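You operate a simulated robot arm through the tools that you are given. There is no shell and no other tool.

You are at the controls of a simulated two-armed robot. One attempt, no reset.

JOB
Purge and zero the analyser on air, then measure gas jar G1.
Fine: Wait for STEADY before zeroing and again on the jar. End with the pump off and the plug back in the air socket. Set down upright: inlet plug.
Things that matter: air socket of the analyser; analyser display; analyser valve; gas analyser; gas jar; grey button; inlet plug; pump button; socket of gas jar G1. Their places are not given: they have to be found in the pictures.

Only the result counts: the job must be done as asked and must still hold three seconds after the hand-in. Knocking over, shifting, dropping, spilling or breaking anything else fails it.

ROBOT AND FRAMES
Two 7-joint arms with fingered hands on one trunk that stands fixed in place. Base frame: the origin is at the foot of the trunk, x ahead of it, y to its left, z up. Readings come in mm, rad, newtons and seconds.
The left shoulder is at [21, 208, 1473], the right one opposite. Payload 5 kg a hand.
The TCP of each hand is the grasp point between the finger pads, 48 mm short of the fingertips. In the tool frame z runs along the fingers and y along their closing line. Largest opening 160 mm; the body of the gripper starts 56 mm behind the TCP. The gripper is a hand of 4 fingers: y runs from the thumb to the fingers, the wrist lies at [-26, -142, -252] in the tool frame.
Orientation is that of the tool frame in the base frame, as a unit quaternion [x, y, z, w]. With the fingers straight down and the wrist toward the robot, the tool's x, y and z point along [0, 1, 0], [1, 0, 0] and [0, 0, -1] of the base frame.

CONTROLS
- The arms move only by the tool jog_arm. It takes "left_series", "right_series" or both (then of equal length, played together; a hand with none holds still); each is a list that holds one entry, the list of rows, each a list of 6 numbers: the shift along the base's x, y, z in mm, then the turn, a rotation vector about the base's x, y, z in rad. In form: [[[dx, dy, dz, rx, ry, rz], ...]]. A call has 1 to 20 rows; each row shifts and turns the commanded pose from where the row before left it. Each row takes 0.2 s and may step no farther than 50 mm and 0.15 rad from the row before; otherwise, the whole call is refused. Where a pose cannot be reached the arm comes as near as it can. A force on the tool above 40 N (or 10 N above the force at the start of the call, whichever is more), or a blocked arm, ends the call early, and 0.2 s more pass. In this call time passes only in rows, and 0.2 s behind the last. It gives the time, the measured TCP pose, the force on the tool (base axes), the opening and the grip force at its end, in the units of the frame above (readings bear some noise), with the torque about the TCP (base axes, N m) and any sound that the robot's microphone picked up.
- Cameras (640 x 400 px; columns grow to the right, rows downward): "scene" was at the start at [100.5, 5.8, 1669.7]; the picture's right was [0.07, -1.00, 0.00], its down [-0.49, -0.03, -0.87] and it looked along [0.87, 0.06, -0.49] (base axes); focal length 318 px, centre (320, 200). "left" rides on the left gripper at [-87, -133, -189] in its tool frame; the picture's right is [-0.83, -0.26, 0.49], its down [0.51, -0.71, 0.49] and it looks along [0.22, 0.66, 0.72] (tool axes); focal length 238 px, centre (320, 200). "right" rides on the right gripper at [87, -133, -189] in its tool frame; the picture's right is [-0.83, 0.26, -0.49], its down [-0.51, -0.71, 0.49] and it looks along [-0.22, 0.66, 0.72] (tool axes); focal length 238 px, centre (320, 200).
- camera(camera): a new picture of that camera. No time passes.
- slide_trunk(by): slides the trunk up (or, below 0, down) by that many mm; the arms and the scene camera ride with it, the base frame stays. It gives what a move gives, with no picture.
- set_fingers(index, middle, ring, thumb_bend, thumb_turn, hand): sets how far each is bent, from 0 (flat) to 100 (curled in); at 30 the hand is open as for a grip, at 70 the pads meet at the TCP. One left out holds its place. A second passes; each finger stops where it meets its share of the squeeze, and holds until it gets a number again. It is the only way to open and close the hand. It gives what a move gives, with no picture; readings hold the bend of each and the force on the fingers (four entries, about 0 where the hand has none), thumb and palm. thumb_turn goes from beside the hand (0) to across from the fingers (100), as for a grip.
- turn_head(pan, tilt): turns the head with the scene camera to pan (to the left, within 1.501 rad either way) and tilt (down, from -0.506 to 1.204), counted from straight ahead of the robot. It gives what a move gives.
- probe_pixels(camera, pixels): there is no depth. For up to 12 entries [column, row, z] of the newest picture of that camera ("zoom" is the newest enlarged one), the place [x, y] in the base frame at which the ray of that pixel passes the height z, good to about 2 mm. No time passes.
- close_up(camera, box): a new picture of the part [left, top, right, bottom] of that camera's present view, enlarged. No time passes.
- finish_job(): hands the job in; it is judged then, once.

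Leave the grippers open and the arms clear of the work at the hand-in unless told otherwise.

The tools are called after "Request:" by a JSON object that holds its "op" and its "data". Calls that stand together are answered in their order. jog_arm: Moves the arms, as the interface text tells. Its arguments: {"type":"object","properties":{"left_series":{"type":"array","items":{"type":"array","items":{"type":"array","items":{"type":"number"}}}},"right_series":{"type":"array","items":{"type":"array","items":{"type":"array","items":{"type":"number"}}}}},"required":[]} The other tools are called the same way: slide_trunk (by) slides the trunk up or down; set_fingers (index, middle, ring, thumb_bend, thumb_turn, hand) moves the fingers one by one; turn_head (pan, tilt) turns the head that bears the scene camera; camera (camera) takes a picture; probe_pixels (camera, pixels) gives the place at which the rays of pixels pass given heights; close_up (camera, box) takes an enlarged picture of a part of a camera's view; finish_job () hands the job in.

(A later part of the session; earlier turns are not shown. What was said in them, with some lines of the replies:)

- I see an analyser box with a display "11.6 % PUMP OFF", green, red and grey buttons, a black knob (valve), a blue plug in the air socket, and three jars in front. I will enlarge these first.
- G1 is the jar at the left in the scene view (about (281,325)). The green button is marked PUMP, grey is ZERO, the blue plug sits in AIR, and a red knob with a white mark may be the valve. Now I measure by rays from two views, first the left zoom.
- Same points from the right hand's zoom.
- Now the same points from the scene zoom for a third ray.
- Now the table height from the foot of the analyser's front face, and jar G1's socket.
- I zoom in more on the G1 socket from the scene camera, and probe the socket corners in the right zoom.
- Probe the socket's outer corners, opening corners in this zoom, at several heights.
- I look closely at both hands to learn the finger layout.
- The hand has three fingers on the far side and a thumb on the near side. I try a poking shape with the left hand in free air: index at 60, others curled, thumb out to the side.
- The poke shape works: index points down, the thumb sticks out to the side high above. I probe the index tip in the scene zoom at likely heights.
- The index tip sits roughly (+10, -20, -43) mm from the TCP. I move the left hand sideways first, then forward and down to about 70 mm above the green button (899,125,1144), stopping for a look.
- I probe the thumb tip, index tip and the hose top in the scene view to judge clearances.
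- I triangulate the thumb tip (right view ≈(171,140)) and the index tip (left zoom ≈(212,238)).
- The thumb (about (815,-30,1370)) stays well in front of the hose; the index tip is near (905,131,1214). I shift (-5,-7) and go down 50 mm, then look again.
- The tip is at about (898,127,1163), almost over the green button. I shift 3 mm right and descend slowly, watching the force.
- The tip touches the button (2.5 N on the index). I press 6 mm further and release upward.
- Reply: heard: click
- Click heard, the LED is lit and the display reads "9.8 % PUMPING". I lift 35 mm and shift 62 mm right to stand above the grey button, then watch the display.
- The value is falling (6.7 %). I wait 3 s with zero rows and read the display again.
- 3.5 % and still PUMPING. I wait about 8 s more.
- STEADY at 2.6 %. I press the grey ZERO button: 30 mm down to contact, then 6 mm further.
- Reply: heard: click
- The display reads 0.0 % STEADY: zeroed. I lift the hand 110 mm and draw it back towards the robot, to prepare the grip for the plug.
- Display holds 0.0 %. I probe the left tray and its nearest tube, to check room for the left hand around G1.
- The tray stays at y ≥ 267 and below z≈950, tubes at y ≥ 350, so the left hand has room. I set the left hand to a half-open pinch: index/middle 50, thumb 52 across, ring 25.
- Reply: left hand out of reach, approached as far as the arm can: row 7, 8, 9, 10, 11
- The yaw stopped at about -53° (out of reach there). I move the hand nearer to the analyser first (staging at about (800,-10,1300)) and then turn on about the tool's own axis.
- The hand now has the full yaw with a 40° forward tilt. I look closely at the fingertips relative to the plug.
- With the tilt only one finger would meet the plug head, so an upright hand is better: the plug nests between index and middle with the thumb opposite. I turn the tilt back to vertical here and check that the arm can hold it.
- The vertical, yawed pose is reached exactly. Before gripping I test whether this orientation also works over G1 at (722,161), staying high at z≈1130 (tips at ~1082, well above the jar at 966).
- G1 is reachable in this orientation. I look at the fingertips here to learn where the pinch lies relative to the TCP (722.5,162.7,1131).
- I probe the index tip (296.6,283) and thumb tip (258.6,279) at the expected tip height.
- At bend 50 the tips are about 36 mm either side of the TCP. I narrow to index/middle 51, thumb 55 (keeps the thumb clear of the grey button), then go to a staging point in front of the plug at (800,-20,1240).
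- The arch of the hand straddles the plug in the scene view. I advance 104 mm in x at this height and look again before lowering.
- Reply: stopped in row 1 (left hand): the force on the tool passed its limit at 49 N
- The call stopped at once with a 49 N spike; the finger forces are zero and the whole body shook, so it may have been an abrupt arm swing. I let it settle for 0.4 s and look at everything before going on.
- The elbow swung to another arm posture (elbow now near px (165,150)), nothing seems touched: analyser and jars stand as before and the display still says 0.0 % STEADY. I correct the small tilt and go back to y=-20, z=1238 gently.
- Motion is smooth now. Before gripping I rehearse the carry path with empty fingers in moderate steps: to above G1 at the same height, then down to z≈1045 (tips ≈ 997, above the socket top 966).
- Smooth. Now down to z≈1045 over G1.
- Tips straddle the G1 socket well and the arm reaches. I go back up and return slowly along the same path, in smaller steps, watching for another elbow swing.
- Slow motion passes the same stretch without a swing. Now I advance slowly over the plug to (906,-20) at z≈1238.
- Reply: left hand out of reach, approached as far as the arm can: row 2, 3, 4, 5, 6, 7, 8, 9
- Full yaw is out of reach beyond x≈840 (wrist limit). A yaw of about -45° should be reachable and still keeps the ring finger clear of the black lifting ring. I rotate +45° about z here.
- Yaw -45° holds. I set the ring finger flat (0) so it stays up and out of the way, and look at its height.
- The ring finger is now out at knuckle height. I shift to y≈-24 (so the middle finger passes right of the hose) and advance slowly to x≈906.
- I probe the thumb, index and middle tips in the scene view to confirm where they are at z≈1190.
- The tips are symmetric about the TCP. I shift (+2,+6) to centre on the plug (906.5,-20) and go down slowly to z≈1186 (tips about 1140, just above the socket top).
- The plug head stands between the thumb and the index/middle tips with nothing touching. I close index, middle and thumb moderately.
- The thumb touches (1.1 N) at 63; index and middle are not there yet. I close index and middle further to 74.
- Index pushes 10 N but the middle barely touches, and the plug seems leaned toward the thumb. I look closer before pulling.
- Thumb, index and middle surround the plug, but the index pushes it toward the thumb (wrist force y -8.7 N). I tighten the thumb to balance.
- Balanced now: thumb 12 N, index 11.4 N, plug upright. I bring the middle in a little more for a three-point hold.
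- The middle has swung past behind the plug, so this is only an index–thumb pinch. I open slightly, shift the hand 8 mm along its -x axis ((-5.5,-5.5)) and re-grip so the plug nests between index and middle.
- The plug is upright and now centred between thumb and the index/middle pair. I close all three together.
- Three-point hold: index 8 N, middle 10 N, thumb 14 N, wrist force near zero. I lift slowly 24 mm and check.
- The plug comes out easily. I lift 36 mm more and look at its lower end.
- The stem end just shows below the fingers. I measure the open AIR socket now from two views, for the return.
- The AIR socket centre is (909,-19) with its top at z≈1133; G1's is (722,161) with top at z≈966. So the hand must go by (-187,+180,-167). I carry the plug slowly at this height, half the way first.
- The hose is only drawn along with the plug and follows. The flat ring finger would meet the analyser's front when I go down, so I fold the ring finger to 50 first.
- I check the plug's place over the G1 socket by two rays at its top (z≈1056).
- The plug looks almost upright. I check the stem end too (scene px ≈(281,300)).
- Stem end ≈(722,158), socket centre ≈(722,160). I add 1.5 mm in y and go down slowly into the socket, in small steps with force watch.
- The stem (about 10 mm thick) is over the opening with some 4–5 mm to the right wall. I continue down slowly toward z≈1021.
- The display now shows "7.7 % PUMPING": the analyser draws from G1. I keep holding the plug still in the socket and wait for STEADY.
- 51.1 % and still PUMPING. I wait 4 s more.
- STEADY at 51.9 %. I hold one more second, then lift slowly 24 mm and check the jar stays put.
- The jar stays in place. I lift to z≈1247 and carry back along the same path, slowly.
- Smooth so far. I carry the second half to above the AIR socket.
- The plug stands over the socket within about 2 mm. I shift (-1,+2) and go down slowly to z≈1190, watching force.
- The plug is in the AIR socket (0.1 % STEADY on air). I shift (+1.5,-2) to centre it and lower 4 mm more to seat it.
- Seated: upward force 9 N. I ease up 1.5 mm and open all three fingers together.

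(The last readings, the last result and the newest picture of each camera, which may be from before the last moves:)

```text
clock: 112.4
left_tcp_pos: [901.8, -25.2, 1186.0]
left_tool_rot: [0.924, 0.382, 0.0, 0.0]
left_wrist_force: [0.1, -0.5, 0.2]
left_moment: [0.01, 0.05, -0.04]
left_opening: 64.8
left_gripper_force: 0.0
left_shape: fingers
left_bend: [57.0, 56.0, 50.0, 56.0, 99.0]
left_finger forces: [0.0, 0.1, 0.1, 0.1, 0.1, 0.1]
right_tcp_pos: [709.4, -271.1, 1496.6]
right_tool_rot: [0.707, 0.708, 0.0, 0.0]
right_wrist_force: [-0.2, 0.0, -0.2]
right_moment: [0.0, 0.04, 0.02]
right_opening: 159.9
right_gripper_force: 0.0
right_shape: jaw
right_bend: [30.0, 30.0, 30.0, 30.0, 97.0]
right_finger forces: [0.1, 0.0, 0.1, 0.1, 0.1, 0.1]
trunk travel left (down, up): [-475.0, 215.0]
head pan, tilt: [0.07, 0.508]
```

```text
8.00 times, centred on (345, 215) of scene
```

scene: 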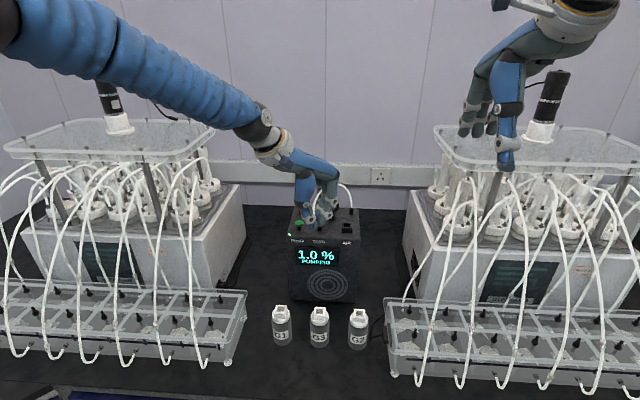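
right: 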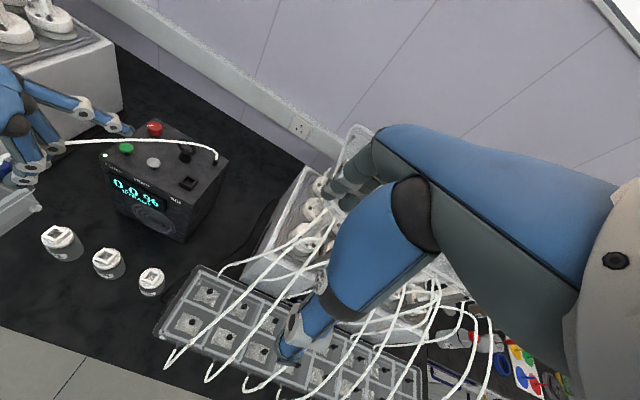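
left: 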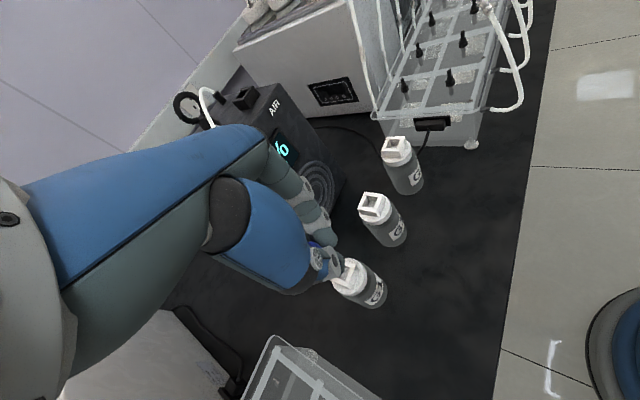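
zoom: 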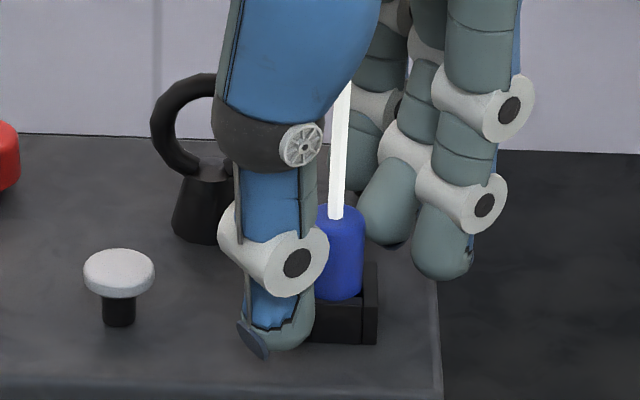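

The plug is released and stands in the AIR socket. I lift the hand straight up 60 mm and look at the plug.

Request:
{"op": "jog_arm", "data": {"left_series": [[[0, 0, 5, 0, 0, 0], [0, 0, 7, 0, 0, 0], [0, 0, 8, 0, 0, 0], [0, 0, 10, 0, 0, 0], [0, 0, 10, 0, 0, 0], [0, 0, 10, 0, 0, 0], [0, 0, 10, 0, 0, 0], [0, 0, 0, 0, 0, 0]]]}}

Request:
{"op": "close_up", "data": {"camera": "right", "box": [170, 155, 210, 190]}}

Request:
{"op": "close_up", "data": {"camera": "scene", "box": [330, 205, 366, 235]}}

```text
clock: 114.2
left_tcp_pos: [900.3, -24.1, 1247.4]
left_tool_rot: [0.924, 0.382, 0.0, 0.001]
left_wrist_force: [0.1, -0.6, -1.3]
left_moment: [-0.01, 0.0, 0.02]
left_opening: 64.6
left_gripper_force: 0.1
left_shape: fingers
left_bend: [57.0, 56.0, 50.0, 56.0, 99.0]
left_finger forces: [0.1, 0.0, 0.0, 0.0, 0.0, 0.0]
right_tcp_pos: [709.0, -269.6, 1496.8]
right_tool_rot: [0.707, 0.707, 0.0, 0.0]
right_wrist_force: [0.3, 0.0, -0.4]
right_moment: [0.01, 0.02, -0.04]
right_opening: 159.8
right_gripper_force: 0.2
right_shape: jaw
right_bend: [30.0, 30.0, 30.0, 30.0, 97.0]
right_finger forces: [0.1, 0.0, 0.0, 0.1, 0.1, 0.0]
trunk travel left (down, up): [-475.0, 215.0]
head pan, tilt: [0.07, 0.508]
```

```text
11.43 times, centred on (190, 172) of right
```

zoom: 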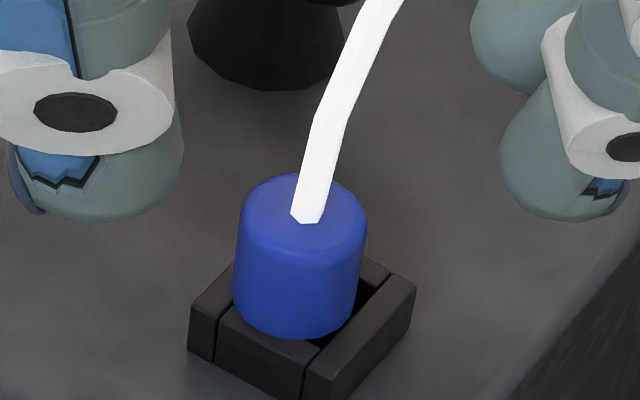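

```text
13.33 times, centred on (348, 220) of scene
```

zoom: 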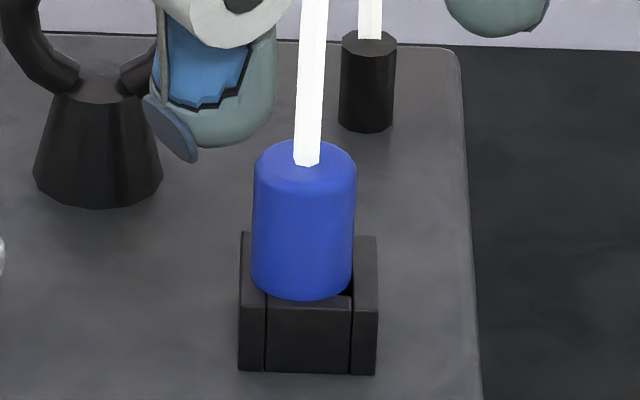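

The plug stands upright and in nearly its original place in the AIR socket. Now I raise the hand and move it back to free space, to make the poke shape for switching the pump off.

Request:
{"op": "jog_arm", "data": {"left_series": [[[0, 0, 10, 0, 0, 0], [0, 0, 10, 0, 0, 0], [0, 0, 10, 0, 0, 0], [0, 0, 10, 0, 0, 0], [0, 0, 10, 0, 0, 0], [0, 0, 10, 0, 0, 0], [0, 0, 10, 0, 0, 0], [0, 0, 10, 0, 0, 0], [-12, 12, 0, 0, 0, 0], [-12, 12, 0, 0, 0, 0], [-12, 12, 0, 0, 0, 0], [-12, 12, 0, 0, 0, 0], [-12, 12, 0, 0, 0, 0], [-12, 12, 0, 0, 0, 0], [-12, 12, 0, 0, 0, 0], [-12, 12, 0, 0, 0, 0], [-12, 12, 0, 0, 0, 0], [-12, 12, 0, 0, 0, 0]]]}}

Request:
{"op": "jog_arm", "data": {"left_series": [[[0, 0, 0, 0, 0, 0.1], [0, 0, 0, 0, 0, 0.1], [0, 0, 0, 0, 0, 0.1], [0, 0, 0, 0, 0, 0.1], [0, 0, 0, 0, 0, 0.1], [0, 0, 0, 0, 0, 0.1], [0, 0, 0, 0, 0, 0.1], [0, 0, 0, 0, 0, 0.085], [0, 0, 0, 0, 0, 0]]]}}

Request:
{"op": "camera", "data": {"camera": "scene"}}

```text
clock: 118.0
left_tcp_pos: [778.2, 96.3, 1326.6]
left_tool_rot: [0.924, 0.382, 0.001, 0.001]
left_wrist_force: [0.0, -0.3, 0.1]
left_moment: [-0.05, -0.06, -0.01]
left_opening: 64.6
left_gripper_force: 0.1
left_shape: fingers
left_bend: [57.0, 56.0, 50.0, 56.0, 99.0]
left_finger forces: [0.0, 0.0, 0.1, 0.0, 0.0, 0.1]
right_tcp_pos: [707.5, -268.4, 1498.3]
right_tool_rot: [0.708, 0.706, 0.0, 0.0]
right_wrist_force: [0.5, -0.8, 0.4]
right_moment: [-0.04, -0.03, 0.0]
right_opening: 159.6
right_gripper_force: 0.1
right_shape: jaw
right_bend: [30.0, 30.0, 30.0, 30.0, 97.0]
right_finger forces: [0.0, 0.0, 0.0, 0.1, 0.0, 0.0]
trunk travel left (down, up): [-475.0, 215.0]
head pan, tilt: [0.07, 0.508]
```

```text
clock: 120.0
left_tcp_pos: [779.4, 97.1, 1325.9]
left_tool_rot: [0.708, 0.706, 0.0, 0.001]
left_wrist_force: [0.5, 0.1, 0.5]
left_moment: [-0.04, -0.01, -0.01]
left_opening: 64.7
left_gripper_force: 0.1
left_shape: fingers
left_bend: [57.0, 56.0, 50.0, 56.0, 99.0]
left_finger forces: [0.1, 0.1, 0.0, 0.0, 0.0, 0.1]
right_tcp_pos: [708.8, -268.9, 1497.5]
right_tool_rot: [0.707, 0.707, 0.0, 0.0]
right_wrist_force: [-0.3, 0.4, 0.9]
right_moment: [-0.06, 0.02, -0.03]
right_opening: 159.5
right_gripper_force: 0.0
right_shape: jaw
right_bend: [30.0, 30.0, 30.0, 30.0, 97.0]
right_finger forces: [0.0, 0.0, 0.0, 0.1, 0.0, 0.0]
trunk travel left (down, up): [-475.0, 215.0]
head pan, tilt: [0.07, 0.508]
```

```text
taken
```

scene: 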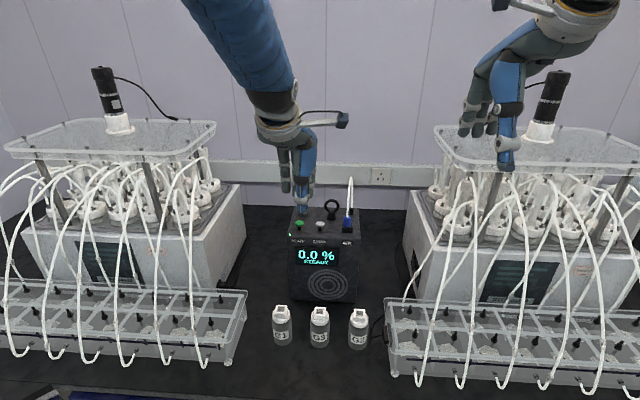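

Back at yaw 0, all objects stand as before, 0.0 % STEADY. I make the poke shape, then move to above the green button at the pose used before (TCP ≈ (883,136,1250)).

Request:
{"op": "set_fingers", "data": {"hand": "left", "index": 60, "middle": 100, "ring": 100, "thumb_bend": 0, "thumb_turn": 0}}

Request:
{"op": "jog_arm", "data": {"left_series": [[[13, 5, -9, 0, 0, 0], [13, 5, -9, 0, 0, 0], [13, 5, -9, 0, 0, 0], [13, 5, -9, 0, 0, 0], [13, 5, -9, 0, 0, 0], [13, 5, -9, 0, 0, 0], [13, 5, -9, 0, 0, 0], [12.5, 4, -9, 0, 0, 0], [0, 0, 0, 0, 0, 0]]]}}

Request:
{"op": "close_up", "data": {"camera": "scene", "box": [260, 150, 370, 270]}}

Request:
{"op": "close_up", "data": {"camera": "right", "box": [70, 70, 240, 200]}}

```text
clock: 121.0
left_tcp_pos: [780.8, 96.9, 1325.9]
left_tool_rot: [0.708, 0.706, 0.0, 0.001]
left_wrist_force: [0.1, -0.3, 0.0]
left_moment: [0.01, 0.0, -0.02]
left_opening: 231.2
left_gripper_force: 0.1
left_shape: fingers
left_bend: [60.0, 100.0, 100.0, 0.0, 0.0]
left_finger forces: [0.0, 0.1, 0.0, 0.1, 0.0, 0.1]
right_tcp_pos: [707.5, -270.1, 1498.0]
right_tool_rot: [0.707, 0.707, 0.0, 0.0]
right_wrist_force: [0.5, 0.4, 0.0]
right_moment: [-0.06, 0.01, -0.02]
right_opening: 159.7
right_gripper_force: 0.1
right_shape: jaw
right_bend: [30.0, 30.0, 30.0, 30.0, 97.0]
right_finger forces: [0.1, 0.1, 0.1, 0.0, 0.0, 0.0]
trunk travel left (down, up): [-475.0, 215.0]
head pan, tilt: [0.07, 0.508]
```

```text
clock: 123.0
left_tcp_pos: [883.6, 134.2, 1253.8]
left_tool_rot: [0.708, 0.706, 0.002, 0.0]
left_wrist_force: [-1.1, 0.1, 0.4]
left_moment: [0.03, -0.01, 0.01]
left_opening: 231.1
left_gripper_force: 0.1
left_shape: fingers
left_bend: [60.0, 100.0, 100.0, 0.0, 0.0]
left_finger forces: [0.0, 0.0, 0.0, 0.0, 0.1, 0.0]
right_tcp_pos: [707.7, -270.8, 1498.2]
right_tool_rot: [0.707, 0.707, 0.001, -0.001]
right_wrist_force: [0.0, -0.3, -0.1]
right_moment: [0.0, -0.06, -0.01]
right_opening: 159.8
right_gripper_force: 0.0
right_shape: jaw
right_bend: [30.0, 30.0, 30.0, 30.0, 97.0]
right_finger forces: [0.1, 0.1, 0.0, 0.0, 0.0, 0.0]
trunk travel left (down, up): [-475.0, 215.0]
head pan, tilt: [0.07, 0.508]
```

```text
3.33 times, centred on (315, 210) of scene
```

zoom: 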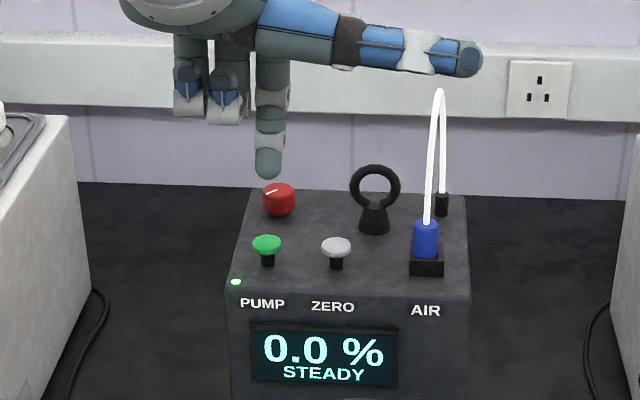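

```text
3.08 times, centred on (155, 135) of right
```

zoom: 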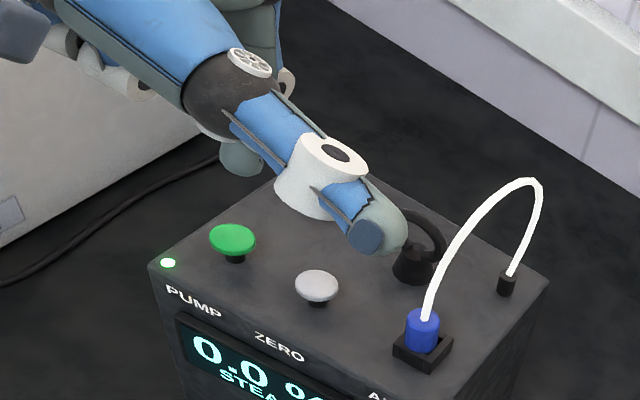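

The finger hangs over the green button as before. I descend 60 mm, then press gently in 3 mm steps until about z=1183.

Request:
{"op": "jog_arm", "data": {"left_series": [[[0, 1, -10, 0, 0, 0], [0, 0, -10, 0, 0, 0], [0, 0, -10, 0, 0, 0], [0, 0, -10, 0, 0, 0], [0, 0, -10, 0, 0, 0], [0, 0, -8, 0, 0, 0], [0, 0, -4, 0, 0, 0], [0, 0, -3, 0, 0, 0], [0, 0, -3, 0, 0, 0], [0, 0, -2.5, 0, 0, 0]]]}}

Request:
{"op": "close_up", "data": {"camera": "scene", "box": [260, 170, 370, 290]}}

```text
clock: 125.2
left_tcp_pos: [883.7, 135.0, 1185.0]
left_tool_rot: [0.708, 0.706, 0.001, 0.001]
left_wrist_force: [0.0, 0.9, 3.0]
left_moment: [-0.04, -0.07, 0.02]
left_opening: 230.7
left_gripper_force: 1.5
left_shape: fingers
left_bend: [60.0, 100.0, 100.0, 0.0, 0.0]
left_finger forces: [3.0, 0.0, 0.0, 0.0, 0.0, 0.1]
right_tcp_pos: [707.4, -268.7, 1497.5]
right_tool_rot: [0.707, 0.707, 0.0, -0.001]
right_wrist_force: [1.0, -0.9, 0.8]
right_moment: [-0.03, 0.01, -0.02]
right_opening: 159.5
right_gripper_force: 0.1
right_shape: jaw
right_bend: [30.0, 30.0, 30.0, 30.0, 97.0]
right_finger forces: [0.0, 0.1, 0.2, 0.0, 0.0, 0.0]
trunk travel left (down, up): [-475.0, 215.0]
head pan, tilt: [0.07, 0.508]
heard: click
```

```text
3.33 times, centred on (315, 230) of scene
```

zoom: 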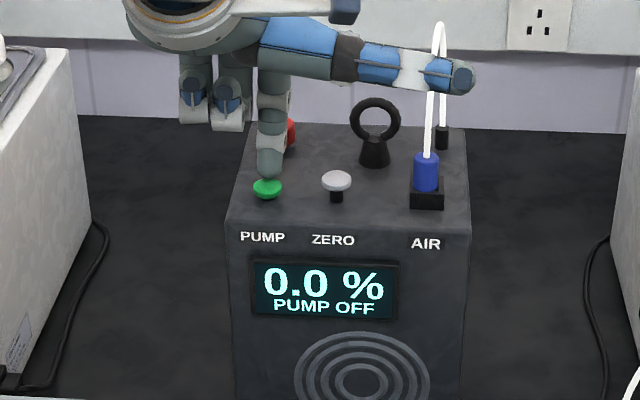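

Click, LED out and "PUMP OFF". I lift straight up and draw the hand back to free space.

Request:
{"op": "jog_arm", "data": {"left_series": [[[0, 0, 6, 0, 0, 0], [0, 0, 10, 0, 0, 0], [0, 0, 14, 0, 0, 0], [0, 0, 15, 0, 0, 0], [0, 0, 15, 0, 0, 0], [0, 0, 15, 0, 0, 0], [-20, 0, 15, 0, 0, 0], [-20, 4, 10, 0, 0, 0], [-20, 6, 10, 0, 0, 0], [-20, 6, 10, 0, 0, 0], [-20, 8, 10, 0, 0, 0], [-20, 10, 10, 0, 0, 0], [-20, 12, 10, 0, 0, 0], [-20, 14, 10, 0, 0, 0], [-20, 14, 10, 0, 0, 0], [-20, 14, 10, 0, 0, 0], [-20, 14, 5, 0, 0, 0], [-20, 14, 0, 0, 0, 0], [0, 0, 0, 0, 0, 0]]]}}

Request:
{"op": "set_fingers", "data": {"hand": "left", "index": 30, "middle": 30, "ring": 30, "thumb_bend": 30, "thumb_turn": 98}}

Request:
{"op": "camera", "data": {"camera": "scene"}}

Request:
{"op": "camera", "data": {"camera": "right"}}

Request:
{"op": "close_up", "data": {"camera": "scene", "box": [270, 170, 380, 300]}}

Request:
{"op": "close_up", "data": {"camera": "scene", "box": [260, 280, 380, 355]}}

Request:
{"op": "close_up", "data": {"camera": "right", "box": [165, 150, 215, 195]}}

```text
clock: 129.2
left_tcp_pos: [643.4, 252.4, 1368.8]
left_tool_rot: [0.708, 0.706, 0.002, -0.001]
left_wrist_force: [-0.2, -1.1, -0.6]
left_moment: [0.04, 0.05, 0.0]
left_opening: 231.3
left_gripper_force: 0.1
left_shape: fingers
left_bend: [60.0, 100.0, 100.0, 0.0, 0.0]
left_finger forces: [0.0, 0.1, 0.1, 0.0, 0.0, 0.1]
right_tcp_pos: [708.4, -269.7, 1497.4]
right_tool_rot: [0.707, 0.707, 0.001, 0.0]
right_wrist_force: [0.7, -0.6, 0.1]
right_moment: [0.03, 0.03, 0.02]
right_opening: 159.6
right_gripper_force: 0.0
right_shape: jaw
right_bend: [30.0, 30.0, 30.0, 30.0, 97.0]
right_finger forces: [0.1, 0.1, 0.1, 0.1, 0.0, 0.0]
trunk travel left (down, up): [-475.0, 215.0]
head pan, tilt: [0.07, 0.508]
```

```text
clock: 130.2
left_tcp_pos: [642.5, 252.7, 1369.4]
left_tool_rot: [0.708, 0.707, 0.0, 0.001]
left_wrist_force: [-0.1, -0.4, -0.8]
left_moment: [-0.01, -0.01, 0.01]
left_opening: 171.1
left_gripper_force: 0.0
left_shape: fingers
left_bend: [30.0, 30.0, 30.0, 30.0, 96.0]
left_finger forces: [0.0, 0.1, 0.1, 0.0, 0.0, 0.0]
right_tcp_pos: [708.7, -268.6, 1497.4]
right_tool_rot: [0.707, 0.707, 0.0, 0.0]
right_wrist_force: [0.3, -0.8, -0.3]
right_moment: [-0.01, 0.0, -0.01]
right_opening: 159.7
right_gripper_force: 0.0
right_shape: jaw
right_bend: [30.0, 30.0, 30.0, 30.0, 97.0]
right_finger forces: [0.1, 0.1, 0.0, 0.1, 0.0, 0.0]
trunk travel left (down, up): [-475.0, 215.0]
head pan, tilt: [0.07, 0.508]
```

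```text
taken
```

scene: 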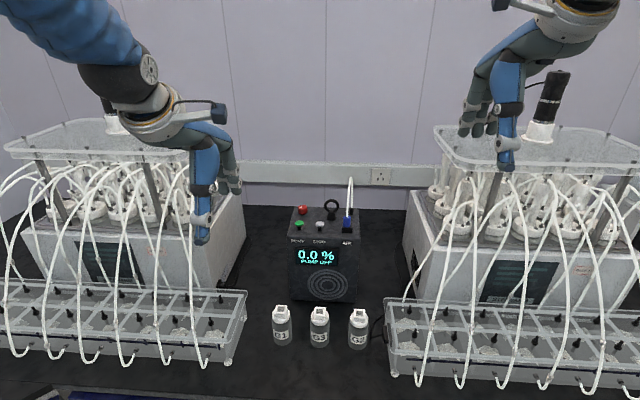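

```text
taken
```

right: 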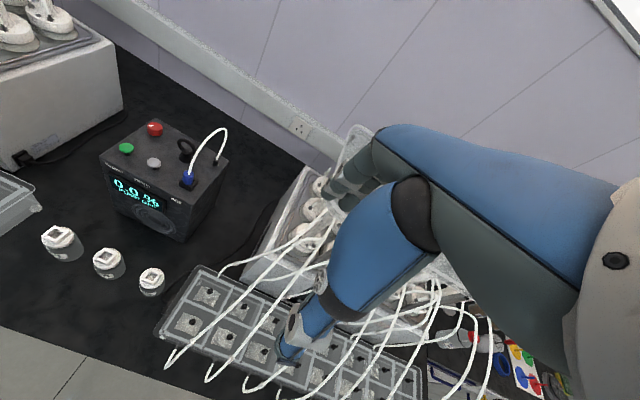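

```text
3.08 times, centred on (325, 235) of scene
```

zoom: 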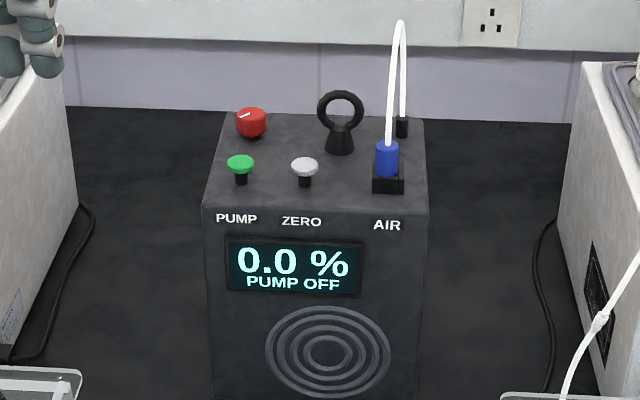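

```text
5.33 times, centred on (320, 318) of scene
```

zoom: 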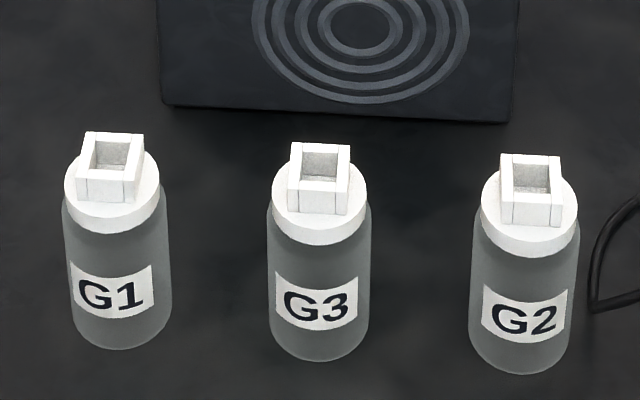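

```text
8.89 times, centred on (190, 172) of right
```

zoom: 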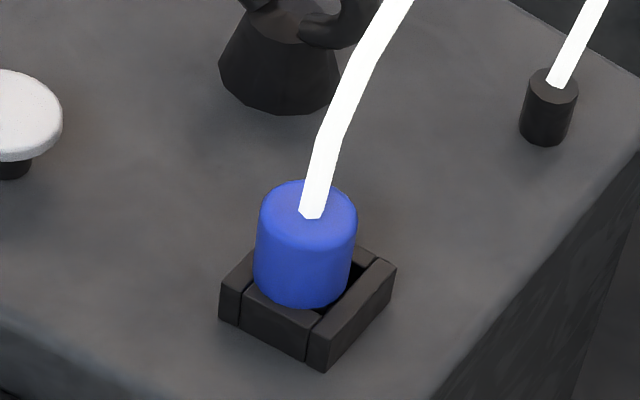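

All is as asked: 0.0 % PUMP OFF, plug upright in the AIR socket, jars and analyser at their original places. I move the left hand gently back to about its starting place, then hand in.

Request:
{"op": "jog_arm", "data": {"left_series": [[[-8, 8, 12, 0, 0, 0], [-8, 8, 12, 0, 0, 0], [-8, 8, 12, 0, 0, 0], [-8, 8, 12, 0, 0, 0], [-8, 8, 12, 0, 0, 0], [-8, 8, 12, 0, 0, 0], [0, 0, 0, 0, 0, 0], [0, 0, 0, 0, 0, 0]]]}}

Request:
{"op": "close_up", "data": {"camera": "scene", "box": [230, 170, 400, 360]}}

```text
clock: 132.0
left_tcp_pos: [595.6, 299.1, 1441.6]
left_tool_rot: [0.708, 0.706, 0.001, 0.0]
left_wrist_force: [0.3, -0.4, -0.3]
left_moment: [0.02, 0.03, 0.02]
left_opening: 170.9
left_gripper_force: 0.0
left_shape: fingers
left_bend: [30.0, 30.0, 30.0, 30.0, 96.0]
left_finger forces: [0.0, 0.0, 0.1, 0.1, 0.0, 0.0]
left hand out of reach, approached as far as the arm can: row 4, 5
right_tcp_pos: [708.5, -270.6, 1496.8]
right_tool_rot: [0.707, 0.707, 0.001, -0.001]
right_wrist_force: [0.2, -0.5, 0.1]
right_moment: [0.04, 0.0, 0.03]
right_opening: 159.7
right_gripper_force: 0.0
right_shape: jaw
right_bend: [30.0, 30.0, 30.0, 30.0, 97.0]
right_finger forces: [0.1, 0.0, 0.1, 0.0, 0.1, 0.0]
trunk travel left (down, up): [-475.0, 215.0]
head pan, tilt: [0.07, 0.508]
```

```text
2.11 times, centred on (315, 265) of scene
```

zoom: 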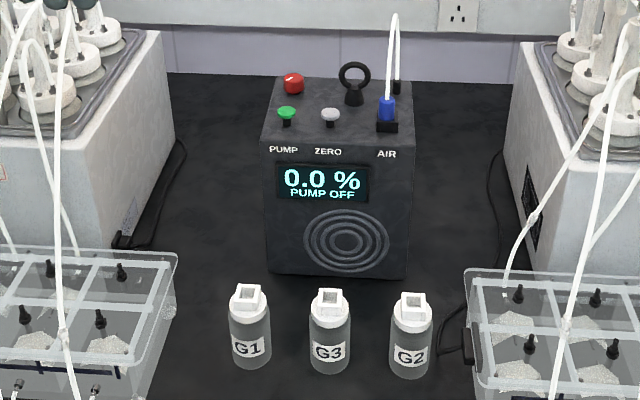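

The scene is in its final state: PUMP OFF, the plug upright in AIR, jars standing, both hands open and clear of the work. I hand the job in.

Request:
{"op": "finish_job", "data": {}}

```text
The job is handed in.
```

I zeroed the analyser on air, measured jar G1, and handed the job in. The reading for G1 was **51.9 %**, taken once the display said STEADY.

- **Purge and zero:** With the pump on and the plug in the air socket, the display settled to STEADY at 2.6 %. I then pressed the grey ZERO button and it read 0.0 %.
- **G1 measurement:** I held the plug in G1's socket until STEADY and for about a second after, then lifted it out. The jar did not move.
- **End state:** The plug is back upright in the air socket, a few millimetres off centre. The pump is off and the display reads "0.0 % PUMP OFF". The jars and analyser look to be where they started. Both hands are open and clear.

**Force stop:** Early on, the left arm's elbow swung abruptly and stopped a move with a 49 N force reading. The pictures after it showed nothing touched or shifted, and I carried on in smaller steps.

I left the red knob, which I took to be the analyser valve, untouched, because the readings settled without it.
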